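You operate a simulated robot arm through the tools that you are given. There is no shell and no other tool.

You are at the controls of a simulated two-armed robot. One attempt, no reset.

JOB
Take the carton labelled "Clips" from the top of the blue table and leave it on the top of the press cabinet. Put the metal cap with the largest size on its label from the top of the blue table on the top of the tall stool. Stack the 22 mm small ring from the top of the teal bench on top of the 26 mm small ring. Put two of the clips from the top of the teal bench on the shelf of the teal bench. Shut the bottom clear drawer. Put one of the paper sheets from the top of the front bench on the top of the middle bench. Open the right red drawer. The order is free. Set down upright: clip.

Only the result counts: the job must be done as asked and must still hold three seconds after the hand-in. Knocking over, shifting, dropping, spilling or breaking anything else fails it. Lids that push on must go on centred and level and be pressed home; caps that screw on are set level and turned clockwise until they are tight. Flat cloth is picked up by pressing the open fingertips on it (5 to 10 N) and closing them slowly along it; thin cloth reads only 2 to 8 mm in the jaws.

ROBOT AND FRAMES
Two 7-joint arms with four-finger grippers on one trunk, on a base that moves. Base frame: it is fixed to the floor where the robot stands at the start and does not move with it; the origin is under the middle of the robot, x ahead of it, y to its left, z up. Units: cm, degrees, N and s.
The left shoulder is at the start at [4, 18.1, 113], the right one opposite. With the tool pointing down near the work surface each hand reaches from about 32 to 84 cm from the robot's upright axis, wherever it stands, measured 20 degrees to its own side. Places, roughly: bottom clear drawer [20, 240, 80]; carton [50, 0, 75]; clip (3x5x3 cm) [-190, 260, 90]; metal cap [100, 25, 75]; paper sheet (9x4x12 cm) [50, 250, 90]; paper sheet (9x4x15 cm) [50, 260, 90]; right red drawer [380, -30, 70]; shelf of the teal bench [-170, 190, 20]; small ring [-175, 250, 75]; top of the middle bench [90, 320, 90]; top of the press cabinet (27x20 cm) [22, 496, 82]; top of the tall stool [260, 470, 90]. Payload 3.67 kg a hand.
Tool frame (each hand has its own): the origin (TCP) lies between the finger pads and is the grasp point; the fingertips stand 2.8 cm ahead of it; z points along the fingers, y is the line along which they close. The gripper opens to 11.2 cm; its body begins 7.3 cm behind the TCP.
Orientation is that of the tool frame in the base frame, as a unit quaternion [x, y, z, w]. With the fingers straight down and closing along the base's y, the tool's x points along the base's -x, its y along +y and its z along -z.

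CONTROLS
- The arms move only by the tool drive_tool. It takes "left_commands", "right_commands" or both (then of equal length, played together; a hand with none holds still); each is a list of rows, each a list of 3 entries, a list of its own where there are three numbers: the turn, a rotation vector about the tool's x, y, z in units of 5 degrees (1.0 is 5 degrees), then the shift along the tool's x, y, z in units of 50 mm (1.0 is 50 mm), then the opening, from 0 (shut) to 1 (fully open). In form: [[[wx, wy, wz], [dx, dy, dz], claw], ...]. A call has 1 to 20 rows; each row shifts and turns the commanded pose from where the row before left it, along the tool's axes as they then stand. A call with a number of a shift or a turn outside -1 to 1 is refused whole. Each row takes 0.2 s and may step no farther than 5 cm and 8.6 degrees from the row before; otherwise, or with a gripper value out of range, the whole call is refused. Where a pose cannot be reached the arm comes as near as it can. A force on the tool above 40 N (or 10 N above the force at the start of the call, whichever is more), or a blocked arm, ends the call early, and 0.2 s more pass. Each finger travels about 7.24 cm/s and halts on what it meets, pressing with about 31 N; the grip force reading is that of the motor and also rises with nothing between the fingers. The clock runs only during rows and for 0.2 s after the last one: add rows that do not move to give the fingers time. It gives the time, the measured TCP pose, the force on the tool (base axes), the opening and the grip force at its end, in the units of the frame above (readings bear some noise), with the torque about the TCP (base axes, N m) and any sound that the robot's microphone picked up.
- Cameras (640 x 400 px; columns grow to the right, rows downward): "scene" is now at [10.19, 1.28, 134.19]; the picture's right is [0.16, -0.99, 0.00], its down [-0.70, -0.11, -0.70] and it looks along [0.69, 0.11, -0.71] (base axes); focal length 262 px, centre (320, 200). "left" rides on the left gripper at [6, 1.8, -10.4] in its tool frame; the picture's right is [-0.29, 0.96, 0.00], its down [-0.80, -0.24, -0.55] and it looks along [-0.53, -0.16, 0.83] (tool axes); focal length 234 px, centre (320, 200). "right" rides on the right gripper at [6, -1.8, -10.4] in its tool frame; the picture's right is [0.29, 0.96, 0.00], its down [-0.80, 0.24, -0.55] and it looks along [-0.53, 0.16, 0.83] (tool axes); focal length 234 px, centre (320, 200). There is no depth. A picture from a camera that has moved, and an enlarged one, comes with that camera's place and axes in the base frame and with its lens.
- camera(camera): a new picture of that camera. No time passes.
- move_column(by): moves the trunk up (or, below 0, down) by that many cm; the arms and the scene camera ride with it, the base frame stays. It gives what a move gives, with no picture.
- drive_base(legs): drives the robot by 1 to 6 legs, each [ahead, left, turn to the left] in cm, cm and degrees, along the robot's own axes; the way and the turn of a leg run together, so that a leg with both is an arc; at most 150 cm and 180 degrees a leg. The arms and the cameras ride along, it lands a little off, and it stops where it bumps. It gives what a move gives.
- head_to(pan, tilt): turns the head with the scene camera to pan (to the left, within 86 degrees either way) and tilt (down, from -29 to 69), counted from straight ahead of the robot. It gives what a move gives.
- zoom(camera, box): a new picture of the part [left, top, right, bottom] of that camera's present view, enlarged. No time passes.
- job_done(): hands the job in; it is judged then, once.

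Places have to be worked out from the pictures, the camera data and where the tool is seen. Open the grippers and draw the arms clear of the work before you hand the job in, unless the task says otherwise.

The tools are called after "Request:" as a command line: name --argument value ..., lists and objects as JSON in quotes. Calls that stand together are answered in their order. drive_tool: Moves the arms, as the interface text tells. Its arguments: {"type":"object","properties":{"left_commands":{"type":"array","items":{"type":"array"}},"right_commands":{"type":"array","items":{"type":"array"}}},"required":[]} The other tools are called the same way: move_column (by) moves the trunk up or down; drive_base (legs) drives the base; head_to (pan, tilt) turns the head that bears the scene camera; camera (camera) takes a picture; zoom (camera, box) takes an enlarged picture of a part of a camera's view; job_done () hands the job in.

At the start:

```text
time_s: 0.0
left_position: [52.99, 46.05, 106.73]
left_ee_rot: [0.0, 1.0, 0.0, 0.0]
left_contact_force: [-0.5, 0.6, 0.4]
left_wrist_torque: [-0.01, 0.0, 0.0]
left_finger_gap: 11.2
left_grip_force: 0.1
right_position: [55.41, -11.91, 106.88]
right_ee_rot: [0.0, 1.0, 0.0, 0.0]
right_contact_force: [-0.2, -0.6, 0.1]
right_wrist_torque: [0.0, 0.0, 0.01]
right_finger_gap: 11.2
right_grip_force: 0.0
trunk travel left (down, up): [-25.0, 26.4]
robot x, y, heading: [0.33, 0.16, 0.1]
head pan, tilt (commanded): [9.1, 45.4]
```

scene: 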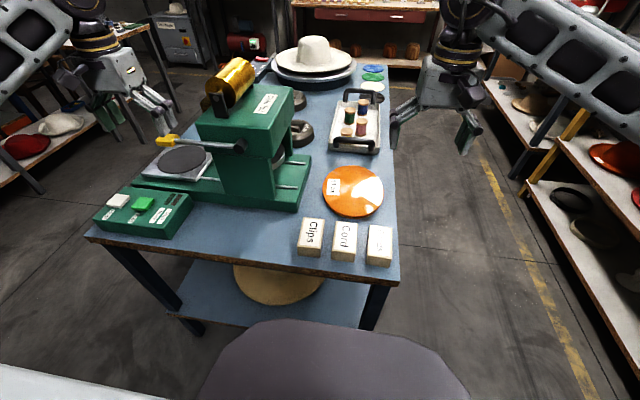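
right: 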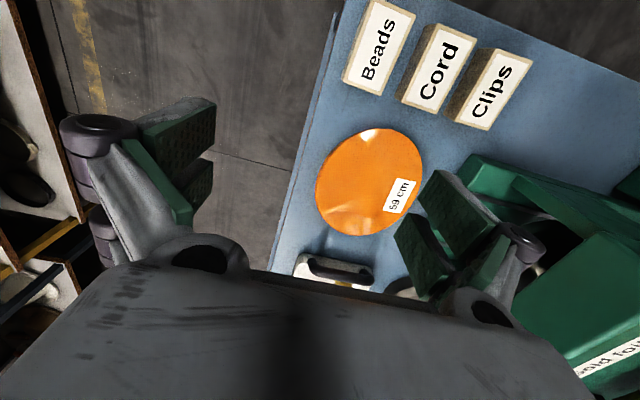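
left: 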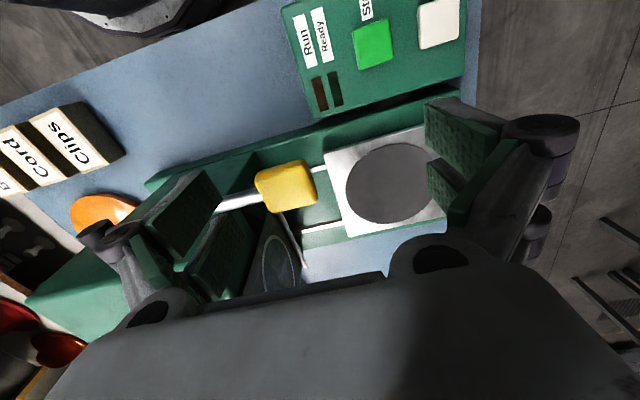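

I begin by looking around: the blue table with cartons is in front, so I take zoomed views of it before moving anything.

Request:
zoom --camera "scene" --box '[220, 20, 420, 145]'

Request:
zoom --camera "scene" --box '[260, 150, 420, 280]'

```text
3.20 times, centred on (320, 82) of scene
camera zoom: at [10.19, 1.28, 134.19], right [0.16, -0.99, 0.0], down [-0.7, -0.11, -0.7], along [0.69, 0.11, -0.71], focal length 837 px, centre (320, 576)
```

zoom: 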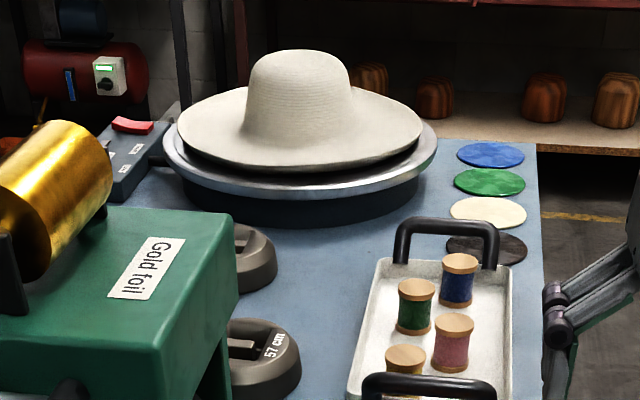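

```text
3.08 times, centred on (340, 215) of scene
camera zoom: at [10.19, 1.28, 134.19], right [0.16, -0.99, 0.0], down [-0.7, -0.11, -0.7], along [0.69, 0.11, -0.71], focal length 805 px, centre (258, 154)
```

zoom: 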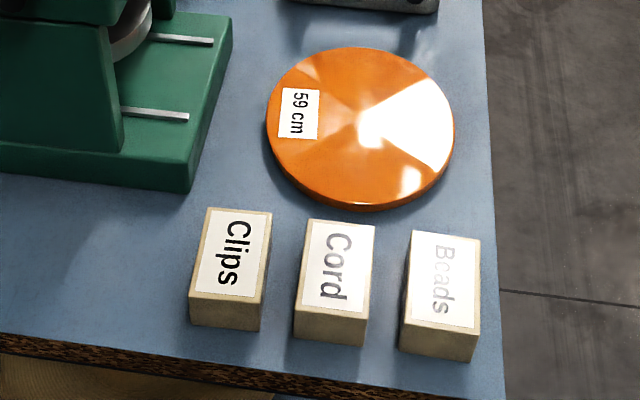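

The Clips carton is the leftmost one; dark metal caps with size labels sit behind the press. I'll look around with the head to map the room.

Request:
head_to --pan 80 --tilt 15

Request:
camera --camera "scene"

Request:
head_to --pan 30 --tilt 15

Request:
camera --camera "scene"

Request:
head_to --pan -20 --tilt 15

Request:
camera --camera "scene"

Request:
head_to --pan -75 --tilt 15

Request:
camera --camera "scene"

```text
time_s: 1.4
left_position: [52.93, 45.91, 106.63]
left_ee_rot: [0.0, 1.0, -0.001, 0.0]
left_contact_force: [0.8, -0.6, -0.2]
left_wrist_torque: [0.02, 0.03, -0.01]
left_finger_gap: 11.21
left_grip_force: 0.0
right_position: [55.34, -11.96, 107.04]
right_ee_rot: [0.0, 1.0, 0.0, 0.0]
right_contact_force: [-0.4, 0.2, 0.0]
right_wrist_torque: [0.01, -0.04, 0.0]
right_finger_gap: 11.19
right_grip_force: 0.0
trunk travel left (down, up): [-25.0, 26.4]
robot x, y, heading: [-0.13, -0.03, 0.2]
head pan, tilt (commanded): [80.0, 15.0]
```

```text
taken
camera scene: at [3.82, 9.2, 138.93], right [0.98, -0.17, 0.0], down [-0.05, -0.26, -0.97], along [0.17, 0.95, -0.26], focal length 262 px, centre (320, 200)
```

scene: 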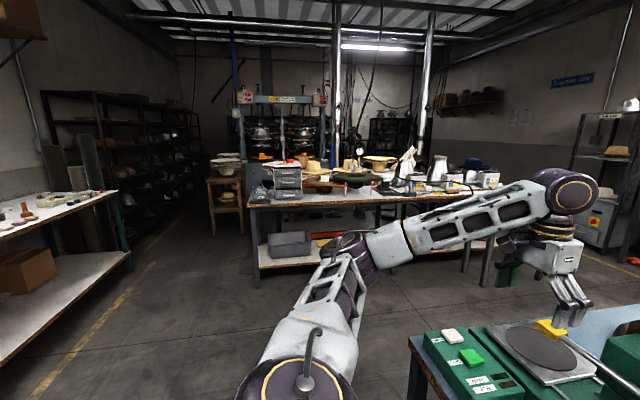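

```text
time_s: 2.6
left_position: [52.92, 45.9, 106.69]
left_ee_rot: [0.0, 1.0, 0.0, 0.0]
left_contact_force: [0.0, 0.0, 0.4]
left_wrist_torque: [0.01, -0.01, -0.01]
left_finger_gap: 11.2
left_grip_force: 0.0
right_position: [55.32, -11.9, 106.95]
right_ee_rot: [0.0, 1.0, 0.001, -0.001]
right_contact_force: [-0.2, 0.4, -0.3]
right_wrist_torque: [0.0, 0.03, 0.02]
right_finger_gap: 11.18
right_grip_force: 0.0
trunk travel left (down, up): [-25.0, 26.4]
robot x, y, heading: [-0.01, -0.17, 0.1]
head pan, tilt (commanded): [30.0, 15.0]
```

```text
taken
camera scene: at [10.28, 4.68, 138.93], right [0.5, -0.87, 0.0], down [-0.22, -0.13, -0.97], along [0.84, 0.48, -0.26], focal length 262 px, centre (320, 200)
```

scene: 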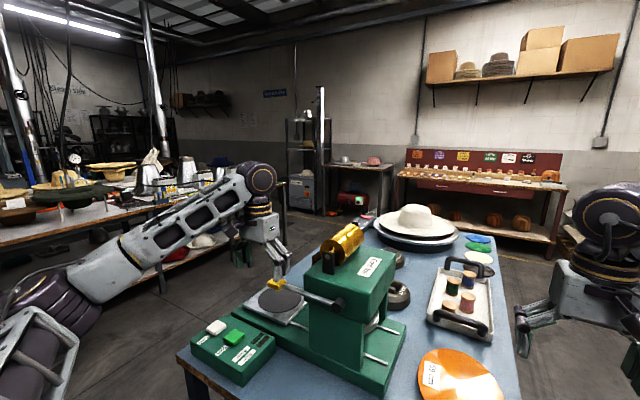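

```text
time_s: 3.8
left_position: [52.94, 45.94, 106.64]
left_ee_rot: [0.001, 1.0, 0.0, 0.0]
left_contact_force: [-0.7, 1.2, 0.2]
left_wrist_torque: [-0.02, 0.03, 0.01]
left_finger_gap: 11.19
left_grip_force: 0.0
right_position: [55.38, -11.98, 107.03]
right_ee_rot: [0.0, 1.0, 0.0, 0.0]
right_contact_force: [0.8, 0.9, 0.2]
right_wrist_torque: [0.02, -0.02, -0.04]
right_finger_gap: 11.21
right_grip_force: 0.1
trunk travel left (down, up): [-25.0, 26.4]
robot x, y, heading: [-0.39, -0.05, -0.1]
head pan, tilt (commanded): [-20.0, 15.0]
```

```text
taken
camera scene: at [10.97, -3.18, 138.93], right [-0.34, -0.94, 0.0], down [-0.24, 0.09, -0.97], along [0.91, -0.33, -0.26], focal length 262 px, centre (320, 200)
```

scene: 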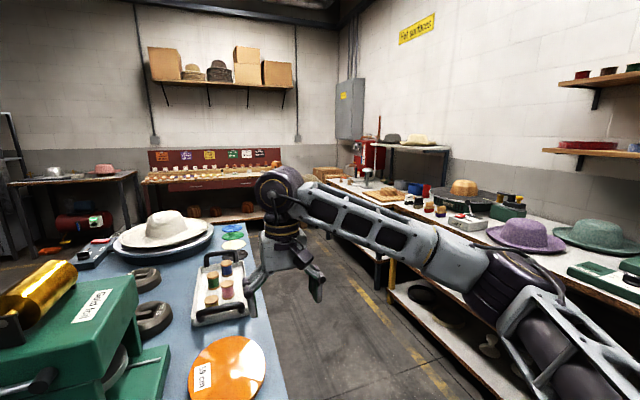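

```text
time_s: 5.0
left_position: [52.83, 46.04, 106.54]
left_ee_rot: [0.0, 1.0, 0.0, 0.0]
left_contact_force: [-0.5, -0.6, -0.3]
left_wrist_torque: [-0.01, -0.02, 0.02]
left_finger_gap: 11.2
left_grip_force: 0.1
right_position: [55.32, -12.07, 106.92]
right_ee_rot: [0.0, 1.0, 0.0, -0.001]
right_contact_force: [-0.2, 0.8, -0.2]
right_wrist_torque: [0.03, 0.0, -0.02]
right_finger_gap: 11.2
right_grip_force: 0.2
trunk travel left (down, up): [-25.0, 26.4]
robot x, y, heading: [-0.18, -0.32, -0.1]
head pan, tilt (commanded): [-75.0, 15.0]
```

```text
taken
camera scene: at [4.62, -9.02, 138.93], right [-0.97, -0.26, 0.0], down [-0.07, 0.25, -0.97], along [0.25, -0.93, -0.26], focal length 262 px, centre (320, 200)
```

scene: 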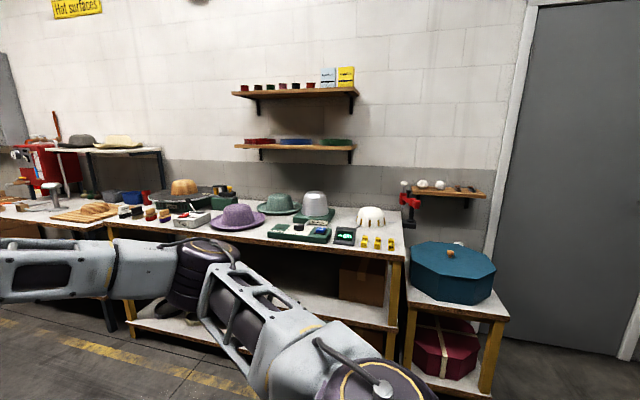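

I have a rough map of the room. Now I zoom on the far areas from here to identify benches, stool and cabinet.

Request:
head_to --pan 80 --tilt 8

Request:
zoom --camera "scene" --box '[180, 80, 380, 205]'

Request:
zoom --camera "scene" --box '[340, 80, 540, 205]'

Request:
zoom --camera "scene" --box '[0, 150, 200, 275]'

Request:
head_to --pan 45 --tilt 10

Request:
camera --camera "scene"

```text
time_s: 7.4
left_position: [52.76, 45.98, 106.57]
left_ee_rot: [0.001, 1.0, 0.0, 0.0]
left_contact_force: [0.1, 0.3, 0.2]
left_wrist_torque: [0.01, -0.02, -0.01]
left_finger_gap: 11.21
left_grip_force: 0.1
right_position: [55.32, -11.96, 106.94]
right_ee_rot: [0.001, 1.0, 0.0, 0.0]
right_contact_force: [-0.2, 0.3, 0.7]
right_wrist_torque: [0.01, 0.01, -0.01]
right_finger_gap: 11.19
right_grip_force: 0.0
trunk travel left (down, up): [-25.0, 26.4]
robot x, y, heading: [0.6, -0.39, -0.0]
head pan, tilt (commanded): [80.0, 8.0]
```

```text
3.20 times, centred on (280, 142) of scene
camera zoom: at [3.8, 9.12, 140.07], right [0.98, -0.17, 0.0], down [-0.02, -0.14, -0.99], along [0.17, 0.98, -0.14], focal length 837 px, centre (448, 384)
```

zoom: 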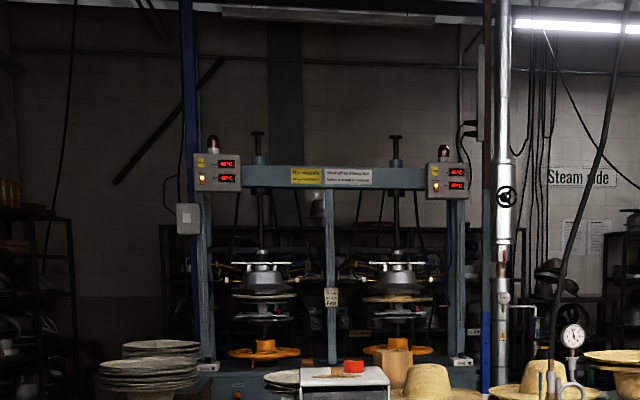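

```text
3.20 times, centred on (440, 142) of scene
camera zoom: at [3.8, 9.12, 140.07], right [0.98, -0.17, 0.0], down [-0.02, -0.14, -0.99], along [0.17, 0.98, -0.14], focal length 837 px, centre (-64, 384)
```

zoom: 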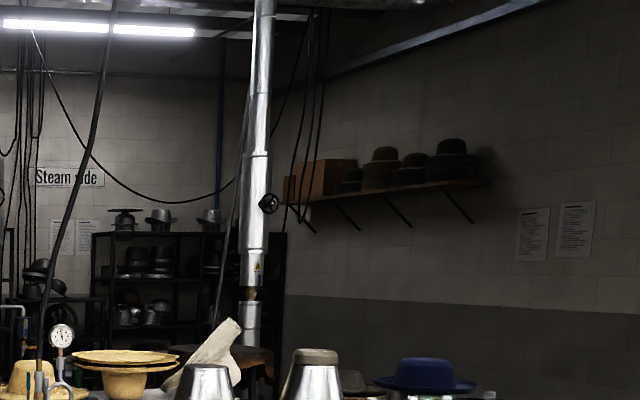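

```text
3.20 times, centred on (100, 212) of scene
camera zoom: at [3.8, 9.12, 140.07], right [0.98, -0.17, 0.0], down [-0.02, -0.14, -0.99], along [0.17, 0.98, -0.14], focal length 837 px, centre (1024, 160)
```

zoom: 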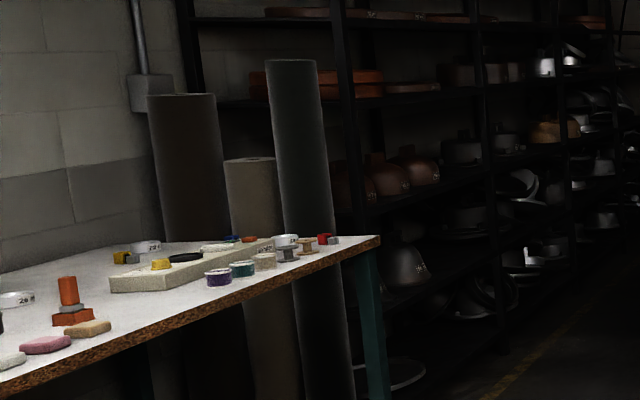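

```text
time_s: 8.4
left_position: [52.89, 45.98, 106.61]
left_ee_rot: [0.0, 1.0, 0.0, 0.0]
left_contact_force: [-0.3, 0.4, 0.4]
left_wrist_torque: [0.02, 0.02, 0.01]
left_finger_gap: 11.2
left_grip_force: 0.1
right_position: [55.37, -12.05, 106.93]
right_ee_rot: [0.0, 1.0, -0.001, 0.0]
right_contact_force: [-0.7, -0.5, -0.6]
right_wrist_torque: [0.03, 0.04, -0.01]
right_finger_gap: 11.2
right_grip_force: 0.0
trunk travel left (down, up): [-25.0, 26.4]
robot x, y, heading: [-0.15, 0.01, 0.0]
head pan, tilt (commanded): [45.0, 10.0]
```

```text
taken
camera scene: at [8.76, 6.58, 139.74], right [0.71, -0.71, 0.0], down [-0.12, -0.12, -0.98], along [0.7, 0.7, -0.17], focal length 262 px, centre (320, 200)
```

scene: 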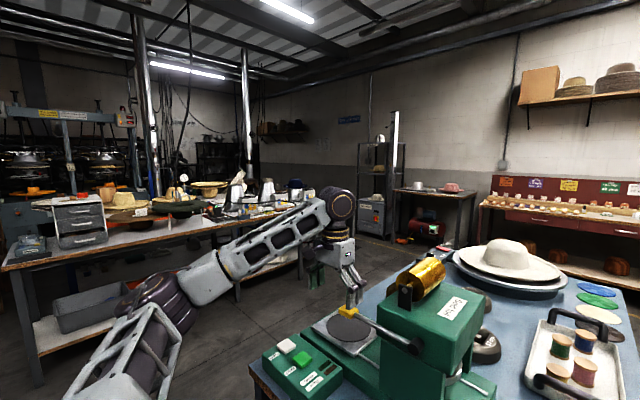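

The clear drawers, front bench and press are visible. I look down at my own base to gauge its footprint, then towards the caps.

Request:
head_to --pan 0 --tilt 69

Request:
camera --camera "scene"

Request:
head_to --pan -80 --tilt 60

Request:
camera --camera "scene"

```text
time_s: 9.7
left_position: [52.92, 45.93, 106.55]
left_ee_rot: [0.0, 1.0, 0.0, 0.0]
left_contact_force: [-0.3, 0.1, 1.5]
left_wrist_torque: [0.03, -0.03, 0.01]
left_finger_gap: 11.19
left_grip_force: 0.0
right_position: [55.47, -11.86, 106.93]
right_ee_rot: [0.0, 1.0, 0.0, 0.0]
right_contact_force: [0.3, 0.4, 0.4]
right_wrist_torque: [0.02, -0.01, 0.01]
right_finger_gap: 11.19
right_grip_force: 0.1
trunk travel left (down, up): [-25.0, 26.4]
robot x, y, heading: [0.32, 0.09, -0.1]
head pan, tilt (commanded): [0.0, 68.8]
```

```text
taken
camera scene: at [7.79, 0.0, 131.36], right [0.0, -1.0, 0.0], down [-0.93, 0.0, -0.36], along [0.36, 0.0, -0.93], focal length 262 px, centre (320, 200)
```

scene: 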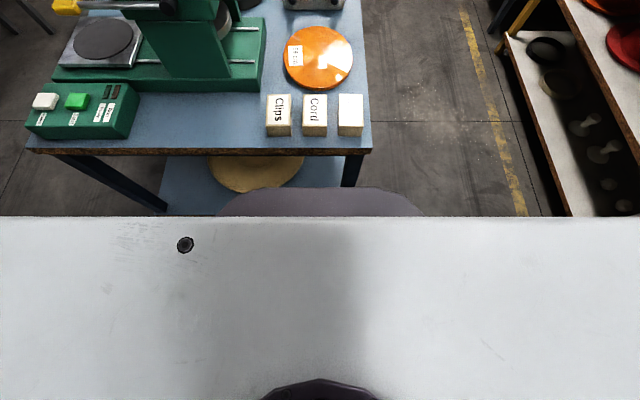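

```text
time_s: 11.2
left_position: [52.9, 46.04, 106.55]
left_ee_rot: [0.0, 1.0, 0.0, 0.0]
left_contact_force: [-0.1, 0.3, 0.9]
left_wrist_torque: [0.01, 0.02, -0.03]
left_finger_gap: 11.19
left_grip_force: 0.1
right_position: [55.37, -12.04, 106.99]
right_ee_rot: [0.0, 1.0, 0.0, 0.001]
right_contact_force: [0.3, -0.5, 0.6]
right_wrist_torque: [-0.02, -0.01, -0.03]
right_finger_gap: 11.21
right_grip_force: 0.0
trunk travel left (down, up): [-25.0, 26.4]
robot x, y, heading: [-0.02, 0.1, -0.0]
head pan, tilt (commanded): [-80.0, 60.0]
```

```text
taken
camera scene: at [3.35, -6.56, 132.3], right [-0.98, -0.17, 0.0], down [-0.15, 0.85, -0.5], along [0.09, -0.49, -0.87], focal length 262 px, centre (320, 200)
```

scene: 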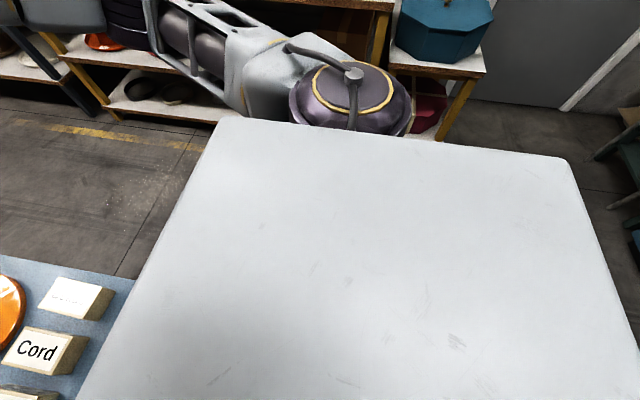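

Carton "Clips" triangulates to about (49, 9.8), top at z≈82. I move the right hand over it at safe height and check with its camera.

Request:
drive_tool --right_commands '[[[0, 0, 0], [0.2, 0.73, 0.2], 0.7], [[0, 0, 0], [0.2, 0.73, 0.2], 0.7], [[0, 0, 0], [0.2, 0.73, 0.2], 0.7], [[0, 0, 0], [0.2, 0.73, 0.2], 0.7], [[0, 0, 0], [0.2, 0.73, 0.2], 0.7], [[0, 0, 0], [0.2, 0.73, 0.2], 0.7], [[0, 0, 0], [0, 0, 0], 0.7]]'

Request:
camera --camera "right"

Request:
camera --camera "left"

Request:
head_to --pan 0 --tilt 50

Request:
camera --camera "scene"

```text
time_s: 12.8
left_position: [52.94, 45.88, 106.58]
left_ee_rot: [0.001, 1.0, 0.0, 0.0]
left_contact_force: [0.2, 0.3, 0.5]
left_wrist_torque: [0.02, 0.02, -0.01]
left_finger_gap: 11.19
left_grip_force: 0.1
right_position: [49.19, 9.89, 100.83]
right_ee_rot: [0.0, 1.0, 0.001, 0.0]
right_contact_force: [0.4, 0.1, 0.6]
right_wrist_torque: [0.03, -0.03, -0.01]
right_finger_gap: 7.82
right_grip_force: 0.1
trunk travel left (down, up): [-25.0, 26.4]
robot x, y, heading: [0.29, -0.09, -0.1]
head pan, tilt (commanded): [-80.0, 60.0]
```

```text
taken
camera right: at [43.22, 8.19, 111.27], right [-0.29, 0.96, 0.0], down [0.8, 0.24, 0.55], along [0.53, 0.16, -0.83], focal length 234 px, centre (320, 200)
```

right: 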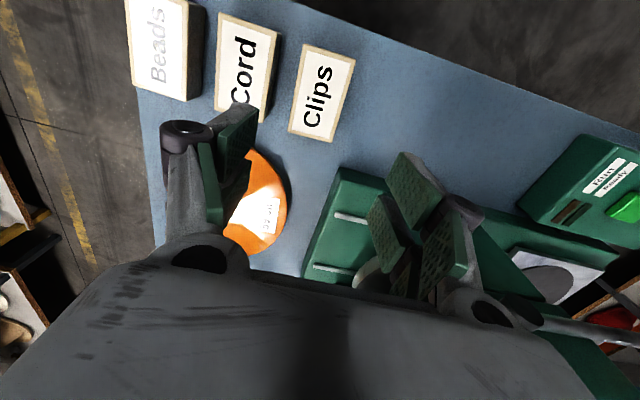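

```text
taken
camera left: at [47.09, 47.75, 117.1], right [0.29, 0.96, 0.0], down [0.8, -0.24, 0.55], along [0.53, -0.16, -0.83], focal length 234 px, centre (320, 200)
```

left: 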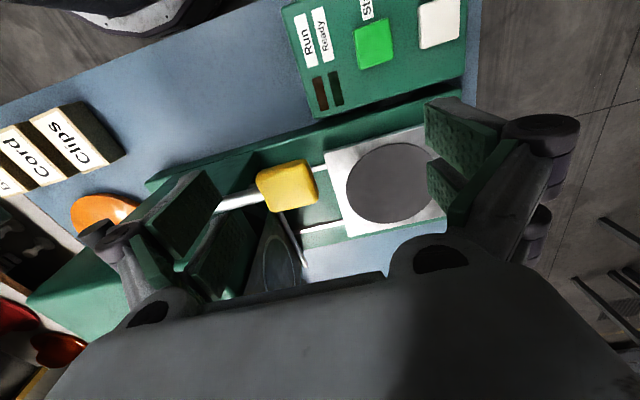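

```text
time_s: 14.4
left_position: [52.99, 45.99, 106.74]
left_ee_rot: [0.0, 1.0, 0.0, 0.0]
left_contact_force: [0.0, -0.6, -0.2]
left_wrist_torque: [-0.03, 0.0, 0.01]
left_finger_gap: 11.2
left_grip_force: 0.1
right_position: [49.27, 9.94, 100.9]
right_ee_rot: [0.0, 1.0, 0.0, 0.0]
right_contact_force: [0.5, -0.6, -0.2]
right_wrist_torque: [0.01, 0.0, -0.01]
right_finger_gap: 7.83
right_grip_force: 0.1
trunk travel left (down, up): [-25.0, 26.4]
robot x, y, heading: [-0.29, 0.05, 0.1]
head pan, tilt (commanded): [0.0, 50.0]
```

```text
taken
camera scene: at [9.89, 0.0, 133.55], right [0.0, -1.0, 0.0], down [-0.77, 0.0, -0.64], along [0.64, 0.0, -0.77], focal length 262 px, centre (320, 200)
```

scene: 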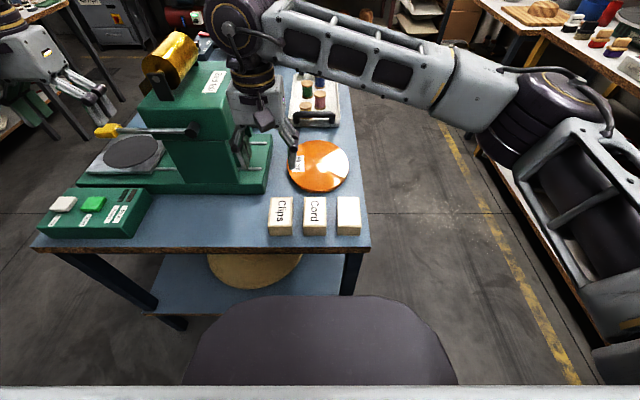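

The hand is above the carton. I zoom in from both the scene and right camera to fix its height and centre more exactly.

Request:
zoom --camera "scene" --box '[240, 180, 400, 280]'

Request:
zoom --camera "right" --box '[200, 20, 440, 170]'

Request:
zoom --camera "left" --box '[0, 80, 200, 205]'

```text
4.00 times, centred on (320, 230) of scene
camera zoom: at [9.89, 0.0, 133.55], right [0.0, -1.0, 0.0], down [-0.77, 0.0, -0.64], along [0.64, 0.0, -0.77], focal length 1046 px, centre (320, 80)
```

zoom: 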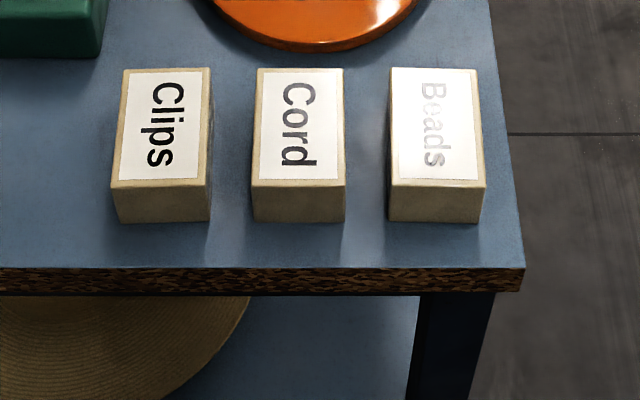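

```text
2.67 times, centred on (320, 95) of right
camera zoom: at [43.21, 8.25, 111.28], right [-0.29, 0.96, 0.0], down [0.8, 0.24, 0.55], along [0.53, 0.16, -0.83], focal length 624 px, centre (320, 480)
```

zoom: 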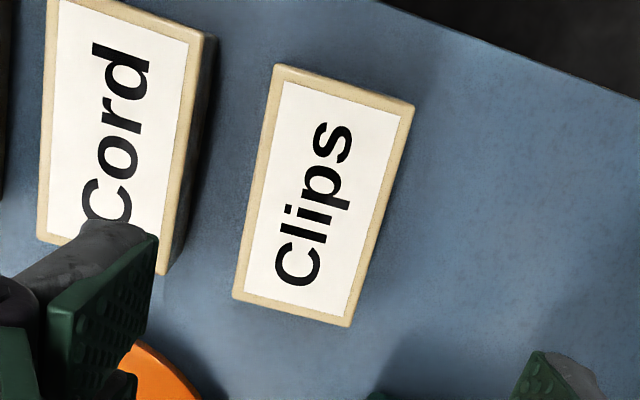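

```text
3.20 times, centred on (100, 142) of left
camera zoom: at [47.08, 47.85, 117.06], right [0.29, 0.96, 0.0], down [0.8, -0.24, 0.55], along [0.53, -0.16, -0.83], focal length 749 px, centre (1024, 384)
```

zoom: 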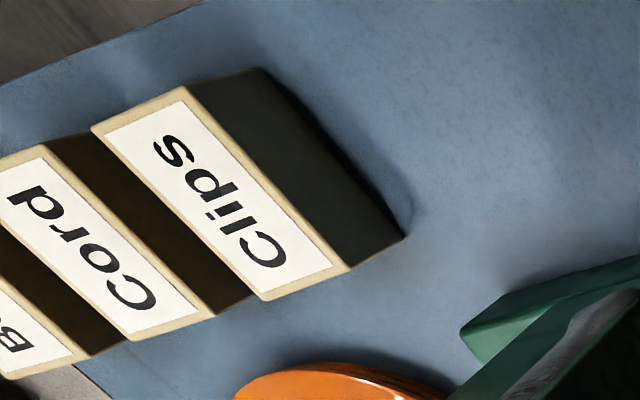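

The carton is at (48.0, 9.4), 8.8 long in x, 5.4 wide, top z≈84.0, table z≈80.2. The gap to "Cord" is only ~2.7 cm, so I'll grip along x instead: rotate the right hand 90° while fully opening.

Request:
drive_tool --right_commands '[[[0, 0, -1], [0, 0, 0], 1], [[0, 0, -1], [0, 0, 0], 1], [[0, 0, -1], [0, 0, 0], 1], [[0, 0, -1], [0, 0, 0], 1], [[0, 0, -1], [0, 0, 0], 1], [[0, 0, -1], [0, 0, 0], 1], [[0, 0, -1], [0, 0, 0], 1], [[0, 0, -1], [0, 0, 0], 1], [[0, 0, -1], [0, 0, 0], 1], [[0, 0, -1], [0, 0, 0], 1], [[0, 0, -1], [0, 0, 0], 1], [[0, 0, -1], [0, 0, 0], 1], [[0, 0, -1], [0, 0, 0], 1], [[0, 0, -1], [0, 0, 0], 1], [[0, 0, -1], [0, 0, 0], 1], [[0, 0, -1], [0, 0, 0], 1], [[0, 0, -1], [0, 0, 0], 1], [[0, 0, -1], [0, 0, 0], 1], [[0, 0, 0], [0, 0, 0], 1]]'

Request:
camera --camera "right"

Request:
camera --camera "scene"

```text
time_s: 18.4
left_position: [52.88, 45.94, 106.69]
left_ee_rot: [0.0, 1.0, -0.001, 0.0]
left_contact_force: [0.1, -0.2, 0.5]
left_wrist_torque: [0.01, 0.02, 0.01]
left_finger_gap: 11.21
left_grip_force: 0.1
right_position: [49.32, 9.91, 100.96]
right_ee_rot: [-0.574, 0.819, 0.0, 0.0]
right_contact_force: [-1.1, 0.6, 0.3]
right_wrist_torque: [-0.01, 0.02, 0.0]
right_finger_gap: 11.22
right_grip_force: 0.1
right hand out of reach, approached as far as the arm can: row 15, 16, 17, 18
trunk travel left (down, up): [-25.0, 26.4]
robot x, y, heading: [-0.12, -0.08, -0.0]
head pan, tilt (commanded): [0.0, 50.0]
```

```text
taken
camera right: at [48.99, 3.76, 111.38], right [-1.0, 0.06, 0.0], down [0.05, 0.83, 0.55], along [0.03, 0.55, -0.83], focal length 234 px, centre (320, 200)
```

right: 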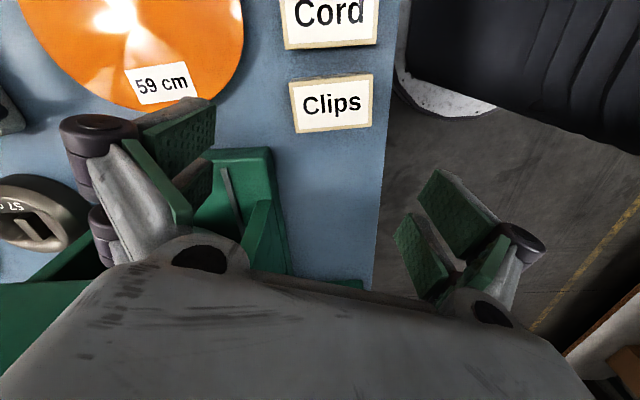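

```text
taken
camera scene: at [9.89, 0.01, 133.56], right [0.0, -1.0, 0.0], down [-0.77, 0.0, -0.64], along [0.64, 0.0, -0.77], focal length 262 px, centre (320, 200)
```

scene: 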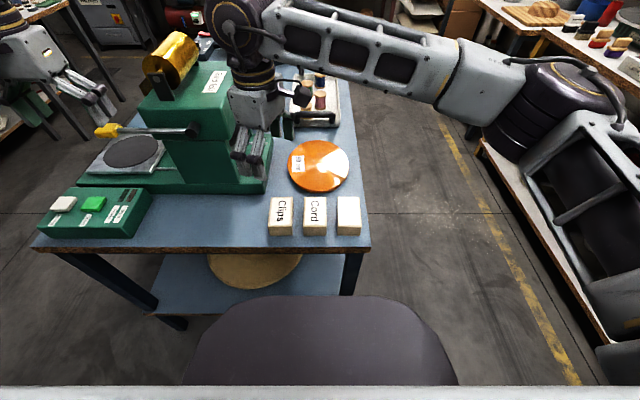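

The right wrist stops at −70°. I'll try the other sense: rotate back through zero towards +90°.

Request:
drive_tool --right_commands '[[[0, 0, 1], [0, 0, 0], 1], [[0, 0, 1], [0, 0, 0], 1], [[0, 0, 1], [0, 0, 0], 1], [[0, 0, 1], [0, 0, 0], 1], [[0, 0, 1], [0, 0, 0], 1], [[0, 0, 1], [0, 0, 0], 1], [[0, 0, 1], [0, 0, 0], 1], [[0, 0, 1], [0, 0, 0], 1], [[0, 0, 1], [0, 0, 0], 1], [[0, 0, 1], [0, 0, 0], 1], [[0, 0, 1], [0, 0, 0], 1], [[0, 0, 1], [0, 0, 0], 1], [[0, 0, 1], [0, 0, 0], 1], [[0, 0, 1], [0, 0, 0], 1], [[0, 0, 1], [0, 0, 0], 1], [[0, 0, 1], [0, 0, 0], 1], [[0, 0, 1], [0, 0, 0], 1], [[0, 0, 1], [0, 0, 0], 1]]'

Request:
drive_tool --right_commands '[[[0, 0, 1], [0, 0, 0], 1], [[0, 0, 1], [0, 0, 0], 1], [[0, 0, 1], [0, 0, 0], 1], [[0, 0, 1], [0, 0, 0], 1], [[0, 0, 1], [0, 0, 0], 1], [[0, 0, 1], [0, 0, 0], 1], [[0, 0, 1], [0, 0, 0], 1], [[0, 0, 1], [0, 0, 0], 1], [[0, 0, 1], [0, 0, 0], 1], [[0, 0, 1], [0, 0, 0], 1], [[0, 0, 1], [0, 0, 0], 1], [[0, 0, 1], [0, 0, 0], 1], [[0, 0, 1], [0, 0, 0], 1], [[0, 0, 1], [0, 0, 0], 1]]'

```text
time_s: 22.2
left_position: [52.94, 46.08, 106.71]
left_ee_rot: [0.001, 1.0, 0.0, 0.0]
left_contact_force: [0.4, 0.2, 0.0]
left_wrist_torque: [0.02, 0.03, 0.01]
left_finger_gap: 11.21
left_grip_force: 0.1
right_position: [49.34, 9.87, 100.97]
right_ee_rot: [0.174, 0.985, 0.0, 0.0]
right_contact_force: [0.2, -0.1, 0.3]
right_wrist_torque: [-0.05, 0.05, 0.01]
right_finger_gap: 11.2
right_grip_force: 0.1
trunk travel left (down, up): [-25.0, 26.4]
robot x, y, heading: [0.17, 0.36, -0.5]
head pan, tilt (commanded): [0.0, 50.0]
```

```text
time_s: 25.2
left_position: [53.01, 45.99, 106.63]
left_ee_rot: [0.0, 1.0, 0.0, -0.001]
left_contact_force: [-0.4, -0.4, 0.0]
left_wrist_torque: [-0.01, -0.03, 0.02]
left_finger_gap: 11.2
left_grip_force: 0.1
right_position: [49.29, 9.9, 100.92]
right_ee_rot: [0.708, 0.706, 0.0, 0.0]
right_contact_force: [0.2, -0.3, -0.1]
right_wrist_torque: [0.02, -0.01, 0.01]
right_finger_gap: 11.18
right_grip_force: 0.1
trunk travel left (down, up): [-25.0, 26.4]
robot x, y, heading: [-0.08, 0.17, 0.1]
head pan, tilt (commanded): [0.0, 50.0]
```

+90° works (tool x = +y, tool y = +x). I move over the carton centre and descend to z≈90, then check.

Request:
drive_tool --right_commands '[[[0, 0, 0], [-0.1, -0.26, 0.5], 1], [[0, 0, 0], [0, 0, 0.6], 1], [[0, 0, 0], [0, 0, 0.6], 1], [[0, 0, 0], [0, 0, 0.5], 1], [[0, 0, 0], [0, 0, 0], 1]]'

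Request:
camera --camera "right"

Request:
zoom --camera "scene" --box '[220, 140, 380, 240]'

Request:
zoom --camera "left" --box '[0, 60, 200, 185]'

```text
time_s: 26.4
left_position: [52.87, 46.09, 106.7]
left_ee_rot: [0.0, 1.0, 0.0, 0.0]
left_contact_force: [0.2, 0.5, 0.6]
left_wrist_torque: [0.03, 0.01, 0.0]
left_finger_gap: 11.18
left_grip_force: 0.1
right_position: [48.04, 9.38, 89.88]
right_ee_rot: [0.708, 0.706, 0.0, 0.0]
right_contact_force: [0.1, -0.2, 0.3]
right_wrist_torque: [-0.01, 0.0, -0.05]
right_finger_gap: 11.21
right_grip_force: 0.1
trunk travel left (down, up): [-25.0, 26.4]
robot x, y, heading: [-0.11, -0.46, 0.1]
head pan, tilt (commanded): [0.0, 50.0]
```

```text
taken
camera right: at [46.25, 15.6, 100.35], right [0.96, 0.29, 0.0], down [0.24, -0.8, 0.55], along [0.16, -0.53, -0.83], focal length 234 px, centre (320, 200)
```

right: 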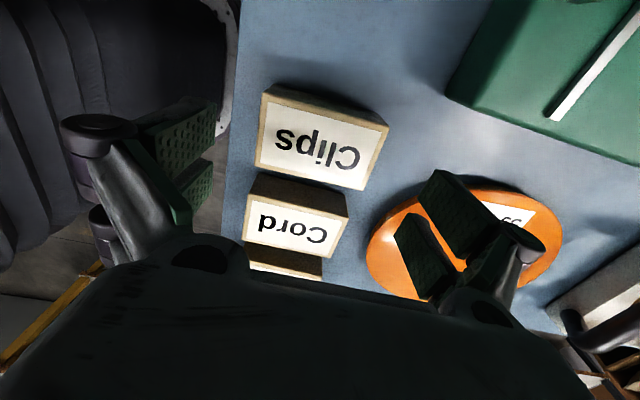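

```text
4.00 times, centred on (300, 190) of scene
camera zoom: at [9.87, 0.01, 133.56], right [0.0, -1.0, 0.0], down [-0.77, 0.0, -0.64], along [0.64, 0.0, -0.77], focal length 1046 px, centre (400, 240)
```

zoom: 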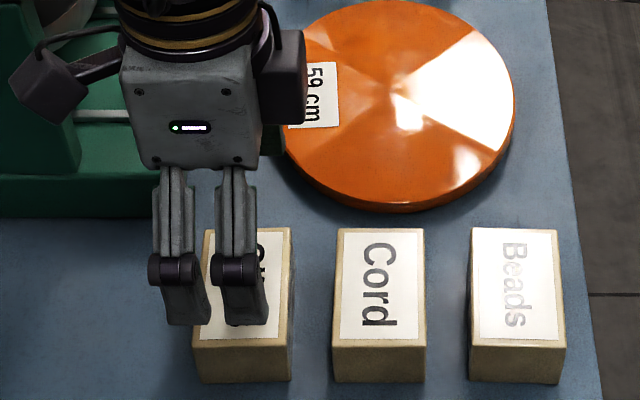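

```text
3.20 times, centred on (100, 122) of left
camera zoom: at [47.06, 47.86, 117.07], right [0.29, 0.96, 0.0], down [0.8, -0.24, 0.55], along [0.53, -0.16, -0.83], focal length 749 px, centre (1024, 448)
```

zoom: 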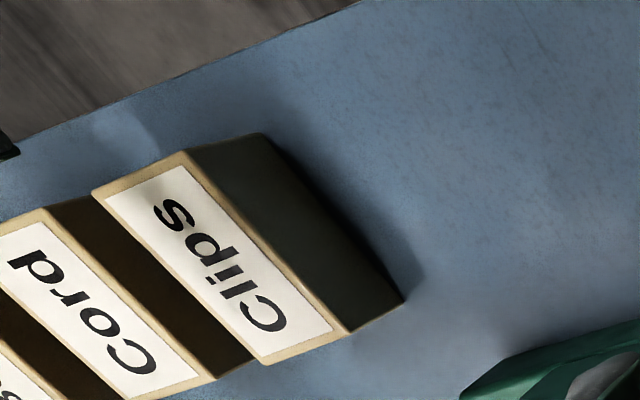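

The fingers straddle the carton in x with ~1.1 cm clearance each side. I lower to TCP z≈83.8 and close.

Request:
drive_tool --right_commands '[[[0, 0, 0], [0, 0, 0.5], 1], [[0, 0, 0], [0, 0, 0.5], 1], [[0, 0, 0], [0, 0, 0.2], 1], [[0, 0, 0], [0, 0, 0], 1]]'

Request:
zoom --camera "scene" --box '[220, 140, 380, 240]'

```text
time_s: 27.4
left_position: [52.96, 46.05, 106.6]
left_ee_rot: [0.0, 1.0, 0.0, 0.0]
left_contact_force: [0.3, 0.4, 0.5]
left_wrist_torque: [0.0, 0.01, 0.01]
left_finger_gap: 11.19
left_grip_force: 0.0
right_position: [48.0, 9.42, 83.85]
right_ee_rot: [0.707, 0.707, 0.0, 0.0]
right_contact_force: [0.2, 0.1, 0.4]
right_wrist_torque: [0.0, 0.02, 0.01]
right_finger_gap: 11.19
right_grip_force: 0.0
trunk travel left (down, up): [-25.0, 26.4]
robot x, y, heading: [0.03, 0.49, -0.1]
head pan, tilt (commanded): [0.0, 50.0]
```

```text
4.00 times, centred on (300, 190) of scene
camera zoom: at [9.88, 0.01, 133.56], right [0.0, -1.0, 0.0], down [-0.77, 0.0, -0.64], along [0.64, 0.0, -0.77], focal length 1046 px, centre (400, 240)
```

zoom: 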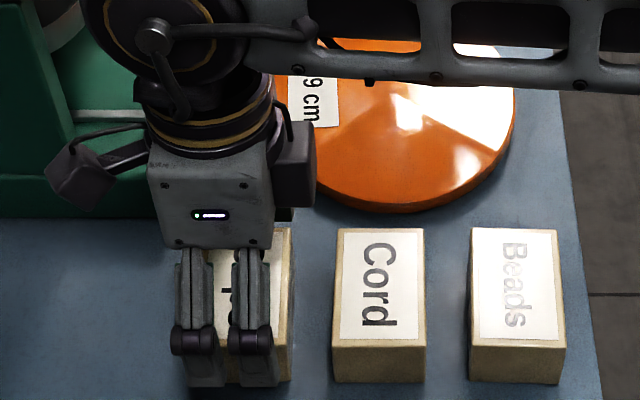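

Fingers are down around the carton with no contact. I close the gripper.

Request:
drive_tool --right_commands '[[[0, 0, 0], [0, 0, 0], 0.6], [[0, 0, 0], [0, 0, 0], 0.5], [[0, 0, 0], [0, 0, 0], 0.5], [[0, 0, 0], [0, 0, 0], 0.5], [[0, 0, 0], [0, 0, 0], 0.5]]'

```text
time_s: 28.6
left_position: [52.85, 46.05, 106.63]
left_ee_rot: [0.0, 1.0, 0.0, 0.0]
left_contact_force: [0.6, 0.0, 0.1]
left_wrist_torque: [0.01, -0.04, -0.02]
left_finger_gap: 11.18
left_grip_force: 0.0
right_position: [48.07, 9.51, 84.05]
right_ee_rot: [0.707, 0.707, 0.0, 0.0]
right_contact_force: [-0.4, 0.6, 4.1]
right_wrist_torque: [-0.06, 0.09, 0.03]
right_finger_gap: 8.95
right_grip_force: 31.0
trunk travel left (down, up): [-25.0, 26.4]
robot x, y, heading: [-0.19, -0.21, 0.1]
head pan, tilt (commanded): [0.0, 50.0]
```

Gripped at 8.95 cm with 31 N. I lift straight up.

Request:
drive_tool --right_commands '[[[0, 0, 0], [0, 0, -0.3], 0.5], [[0, 0, 0], [0, 0, -0.6], 0.5], [[0, 0, 0], [0, 0, -0.8], 0.5], [[0, 0, 0], [0, 0, -0.8], 0.5], [[0, 0, 0], [0, 0, -0.8], 0.5], [[0, 0, 0], [0, 0, -0.8], 0.5], [[0, 0, 0], [0, 0, -0.6], 0.5], [[0, 0, 0], [0, 0, 0], 0.5]]'

Request:
camera --camera "right"

Request:
camera --camera "scene"

```text
time_s: 30.4
left_position: [52.98, 45.98, 106.51]
left_ee_rot: [0.0, 1.0, 0.0, -0.001]
left_contact_force: [-0.1, 0.1, -0.5]
left_wrist_torque: [0.01, -0.01, 0.0]
left_finger_gap: 11.21
left_grip_force: 0.2
right_position: [47.97, 9.43, 107.35]
right_ee_rot: [0.707, 0.707, 0.0, 0.001]
right_contact_force: [-0.3, -0.7, -0.7]
right_wrist_torque: [0.01, 0.03, 0.0]
right_finger_gap: 8.97
right_grip_force: 31.5
trunk travel left (down, up): [-25.0, 26.4]
robot x, y, heading: [0.3, 0.18, -0.1]
head pan, tilt (commanded): [0.0, 50.0]
```

```text
taken
camera right: at [46.22, 15.52, 117.85], right [0.96, 0.29, 0.0], down [0.24, -0.8, 0.55], along [0.16, -0.53, -0.83], focal length 234 px, centre (320, 200)
```

right: 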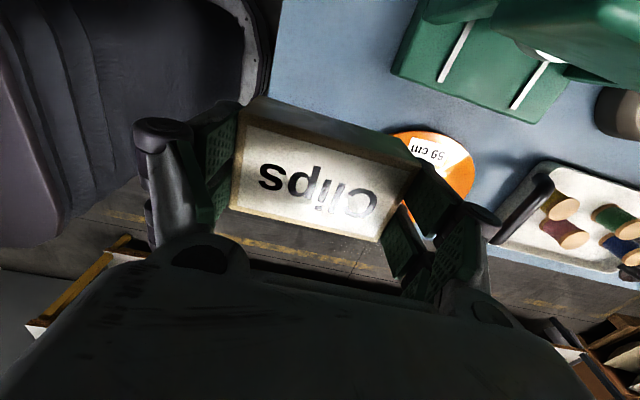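

```text
taken
camera scene: at [9.92, 0.0, 133.55], right [0.0, -1.0, 0.0], down [-0.77, 0.0, -0.64], along [0.64, 0.0, -0.77], focal length 262 px, centre (320, 200)
```

scene: 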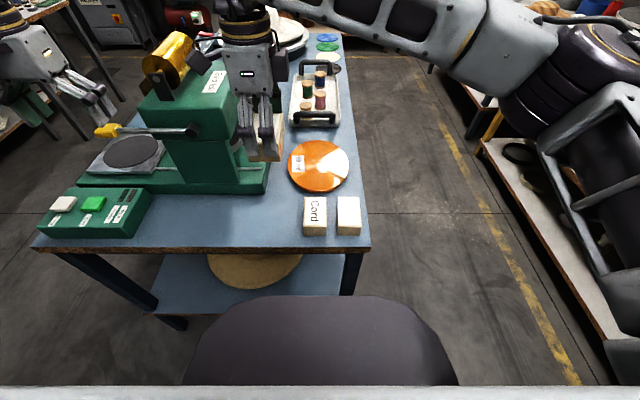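

Carton is held securely. Now I back off and drive round to the left side of the blue table to view the metal caps.

Request:
drive_base --legs '[[-30, 0, 0], [0, 125, 0]]'

Request:
head_to --pan 0 --tilt 20

Request:
camera --camera "scene"

```text
time_s: 38.6
left_position: [24.68, 170.43, 106.58]
left_ee_rot: [0.008, 1.0, 0.0, 0.0]
left_contact_force: [-0.4, -0.5, 0.3]
left_wrist_torque: [-0.05, -0.02, 0.02]
left_finger_gap: 11.22
left_grip_force: 0.1
right_position: [19.15, 133.75, 107.28]
right_ee_rot: [0.713, 0.701, -0.001, 0.0]
right_contact_force: [-0.3, -0.5, -0.7]
right_wrist_torque: [0.01, -0.01, -0.02]
right_finger_gap: 8.97
right_grip_force: 30.7
trunk travel left (down, up): [-25.0, 26.4]
robot x, y, heading: [-29.06, 125.12, -0.8]
head pan, tilt (commanded): [0.0, 50.0]
```

```text
time_s: 39.5
left_position: [24.74, 170.44, 106.65]
left_ee_rot: [0.008, 1.0, 0.0, 0.001]
left_contact_force: [-0.8, 0.2, -0.9]
left_wrist_torque: [0.02, 0.0, 0.02]
left_finger_gap: 11.21
left_grip_force: 0.0
right_position: [19.37, 133.87, 107.35]
right_ee_rot: [0.713, 0.701, 0.0, 0.001]
right_contact_force: [-0.1, 1.3, -0.2]
right_wrist_torque: [-0.02, -0.01, 0.01]
right_finger_gap: 8.99
right_grip_force: 31.0
trunk travel left (down, up): [-25.0, 26.4]
robot x, y, heading: [-29.04, 125.17, -1.0]
head pan, tilt (commanded): [0.0, 20.0]
```

```text
taken
camera scene: at [-17.37, 125.05, 138.1], right [-0.02, -1.0, 0.0], down [-0.34, 0.01, -0.94], along [0.94, -0.02, -0.34], focal length 262 px, centre (320, 200)
```

scene: 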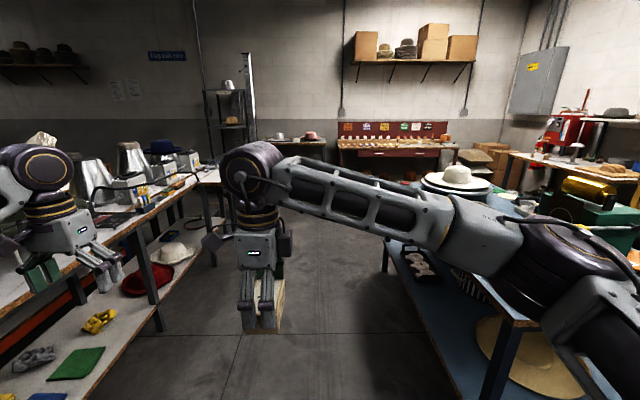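

The aisle is clear. I drive forward along it and turn right to face the blue table from its left side.

Request:
drive_base --legs '[[130, -3, 0], [0, 0, -90]]'

Request:
head_to --pan 0 --tilt 40

Request:
camera --camera "scene"

```text
time_s: 50.5
left_position: [148.41, 67.51, 106.6]
left_ee_rot: [0.706, 0.708, 0.0, 0.0]
left_contact_force: [-0.1, -0.1, 0.1]
left_wrist_torque: [0.01, -0.01, 0.0]
left_finger_gap: 11.22
left_grip_force: 0.1
right_position: [111.97, 72.36, 107.36]
right_ee_rot: [1.0, -0.001, 0.0, 0.001]
right_contact_force: [0.5, 0.0, -0.4]
right_wrist_torque: [0.0, 0.02, 0.01]
right_finger_gap: 8.95
right_grip_force: 31.1
trunk travel left (down, up): [-25.0, 26.4]
robot x, y, heading: [102.53, 120.76, -90.1]
head pan, tilt (commanded): [0.0, 20.0]
```

```text
time_s: 51.3
left_position: [148.45, 67.63, 106.69]
left_ee_rot: [0.707, 0.707, 0.0, 0.0]
left_contact_force: [0.8, 0.4, -0.6]
left_wrist_torque: [0.02, 0.03, -0.01]
left_finger_gap: 11.19
left_grip_force: 0.0
right_position: [111.85, 72.43, 107.55]
right_ee_rot: [1.0, 0.0, 0.0, 0.001]
right_contact_force: [0.8, -0.4, -1.3]
right_wrist_torque: [0.0, 0.0, 0.0]
right_finger_gap: 8.97
right_grip_force: 31.0
trunk travel left (down, up): [-25.0, 26.4]
robot x, y, heading: [102.51, 120.02, -90.3]
head pan, tilt (commanded): [0.0, 40.0]
```

```text
taken
camera scene: at [102.66, 109.87, 134.98], right [-1.0, 0.0, 0.0], down [0.0, 0.64, -0.77], along [0.0, -0.77, -0.64], focal length 262 px, centre (320, 200)
```

scene: 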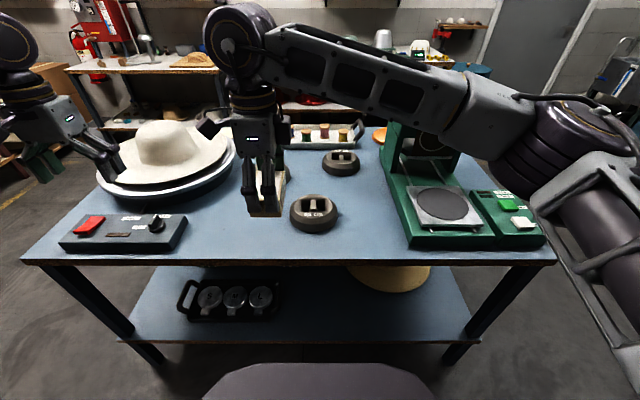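

Two dark metal caps are visible near the middle. I zoom in on their labels.

Request:
zoom --camera "scene" --box '[260, 130, 400, 240]'

Request:
camera --camera "right"

Request:
camera --camera "left"

```text
3.64 times, centred on (330, 185) of scene
camera zoom: at [102.66, 109.87, 134.98], right [-1.0, 0.0, 0.0], down [0.0, 0.64, -0.77], along [0.0, -0.77, -0.64], focal length 951 px, centre (284, 254)
```

zoom: 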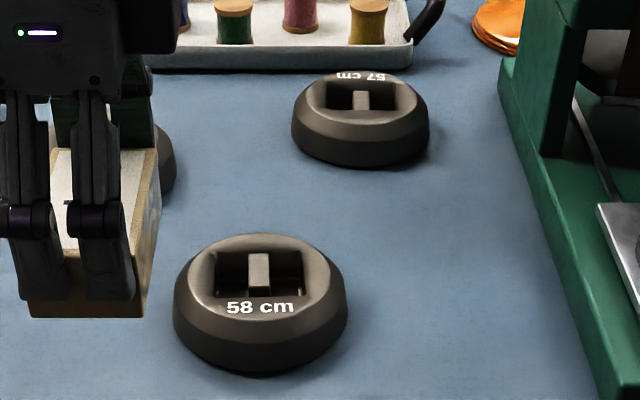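

```text
taken
camera right: at [117.91, 74.33, 117.82], right [0.29, -0.96, 0.0], down [-0.8, -0.24, 0.55], along [-0.53, -0.16, -0.83], focal length 234 px, centre (320, 200)
```

right: 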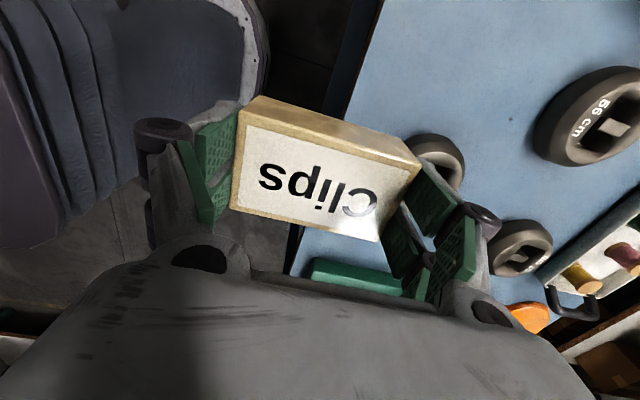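

```text
taken
camera left: at [150.47, 73.56, 117.06], right [0.96, -0.29, 0.0], down [-0.24, -0.8, 0.55], along [-0.16, -0.53, -0.83], focal length 234 px, centre (320, 200)
```

left: 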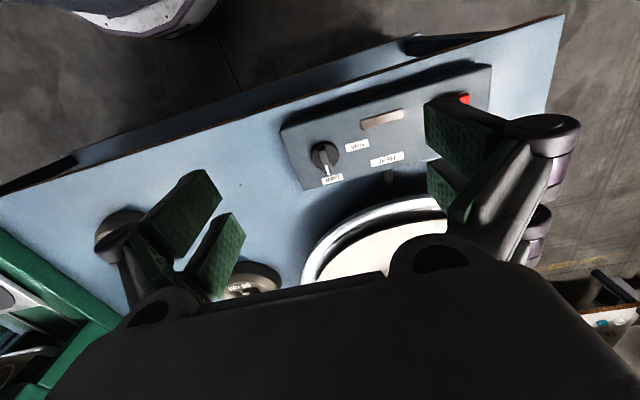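

Labels read 58 (nearest), 57 and 56, so the 58 cm cap at about (104, 55) is the largest. I move the carton hand aside/back and bring the left hand above the 58 cap.

Request:
drive_tool --left_commands '[[[0, 0, 0], [-0.26, -0.88, 0], 1], [[0, 0, 0], [-0.26, -0.88, 0], 1], [[0, 0, 0], [-0.26, -0.88, 0], 1], [[0, 0, 0], [-0.26, -0.88, 0], 1], [[0, 0, 0], [-0.26, -0.88, 0], 1], [[0, 0, 0], [-0.26, -0.88, 0], 1], [[0, 0, 0], [-0.26, -0.88, 0], 1], [[0, 0, 0], [-0.26, -0.88, 0], 1], [[0, 0, 0], [-0.26, -0.88, 0], 1], [[0, 0, 0], [-0.26, -0.88, 0], 1], [[0, 0, 0], [0, 0, 0], 1]]' --right_commands '[[[0, 0, 0], [-0.6, -0.3, 0], 0.5], [[0, 0, 0], [-0.6, -0.3, 0], 0.5], [[0, 0, 0], [-0.6, -0.3, 0], 0.5], [[0, 0, 0], [-0.6, -0.3, 0], 0.5], [[0, 0, 0], [-0.6, -0.3, 0], 0.5], [[0, 0, 0], [-0.6, -0.3, 0], 0.5], [[0, 0, 0], [-0.6, -0.3, 0], 0.5], [[0, 0, 0], [-0.6, -0.3, 0], 0.5], [[0, 0, 0], [-0.6, -0.3, 0], 0.5], [[0, 0, 0], [-0.6, -0.3, 0], 0.5], [[0, 0, 0], [0, 0, 0], 0.5]]'

Request:
camera --camera "left"

Request:
camera --camera "scene"

```text
time_s: 53.7
left_position: [104.73, 54.52, 106.53]
left_ee_rot: [0.707, 0.708, -0.001, 0.0]
left_contact_force: [0.6, 1.2, 0.4]
left_wrist_torque: [0.02, 0.06, -0.02]
left_finger_gap: 11.19
left_grip_force: 0.1
right_position: [82.19, 87.43, 107.43]
right_ee_rot: [1.0, 0.0, -0.001, 0.0]
right_contact_force: [0.7, 0.4, -1.4]
right_wrist_torque: [0.02, 0.02, 0.0]
right_finger_gap: 8.94
right_grip_force: 30.6
trunk travel left (down, up): [-25.0, 26.4]
robot x, y, heading: [102.4, 120.15, -89.8]
head pan, tilt (commanded): [0.0, 40.0]
```

```text
taken
camera left: at [106.72, 60.46, 116.95], right [0.96, -0.29, 0.0], down [-0.24, -0.8, 0.55], along [-0.16, -0.53, -0.83], focal length 234 px, centre (320, 200)
```

left: 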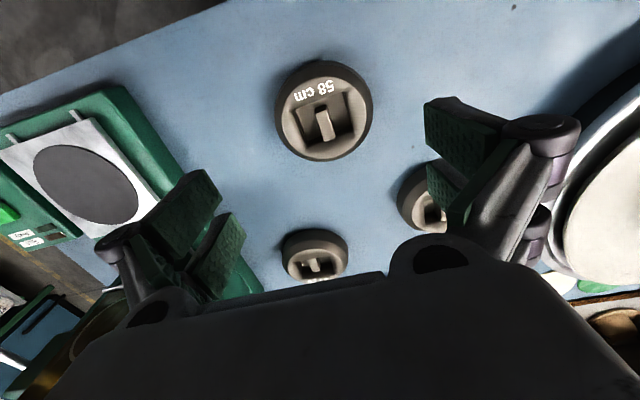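

```text
taken
camera scene: at [102.87, 109.84, 134.97], right [-1.0, 0.0, 0.0], down [0.0, 0.64, -0.77], along [0.0, -0.77, -0.64], focal length 262 px, centre (320, 200)
```

scene: 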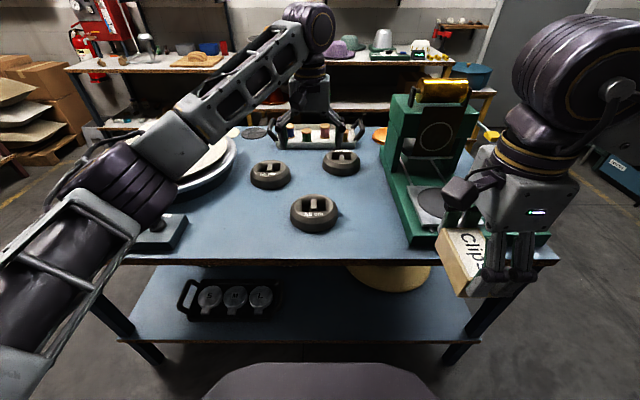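

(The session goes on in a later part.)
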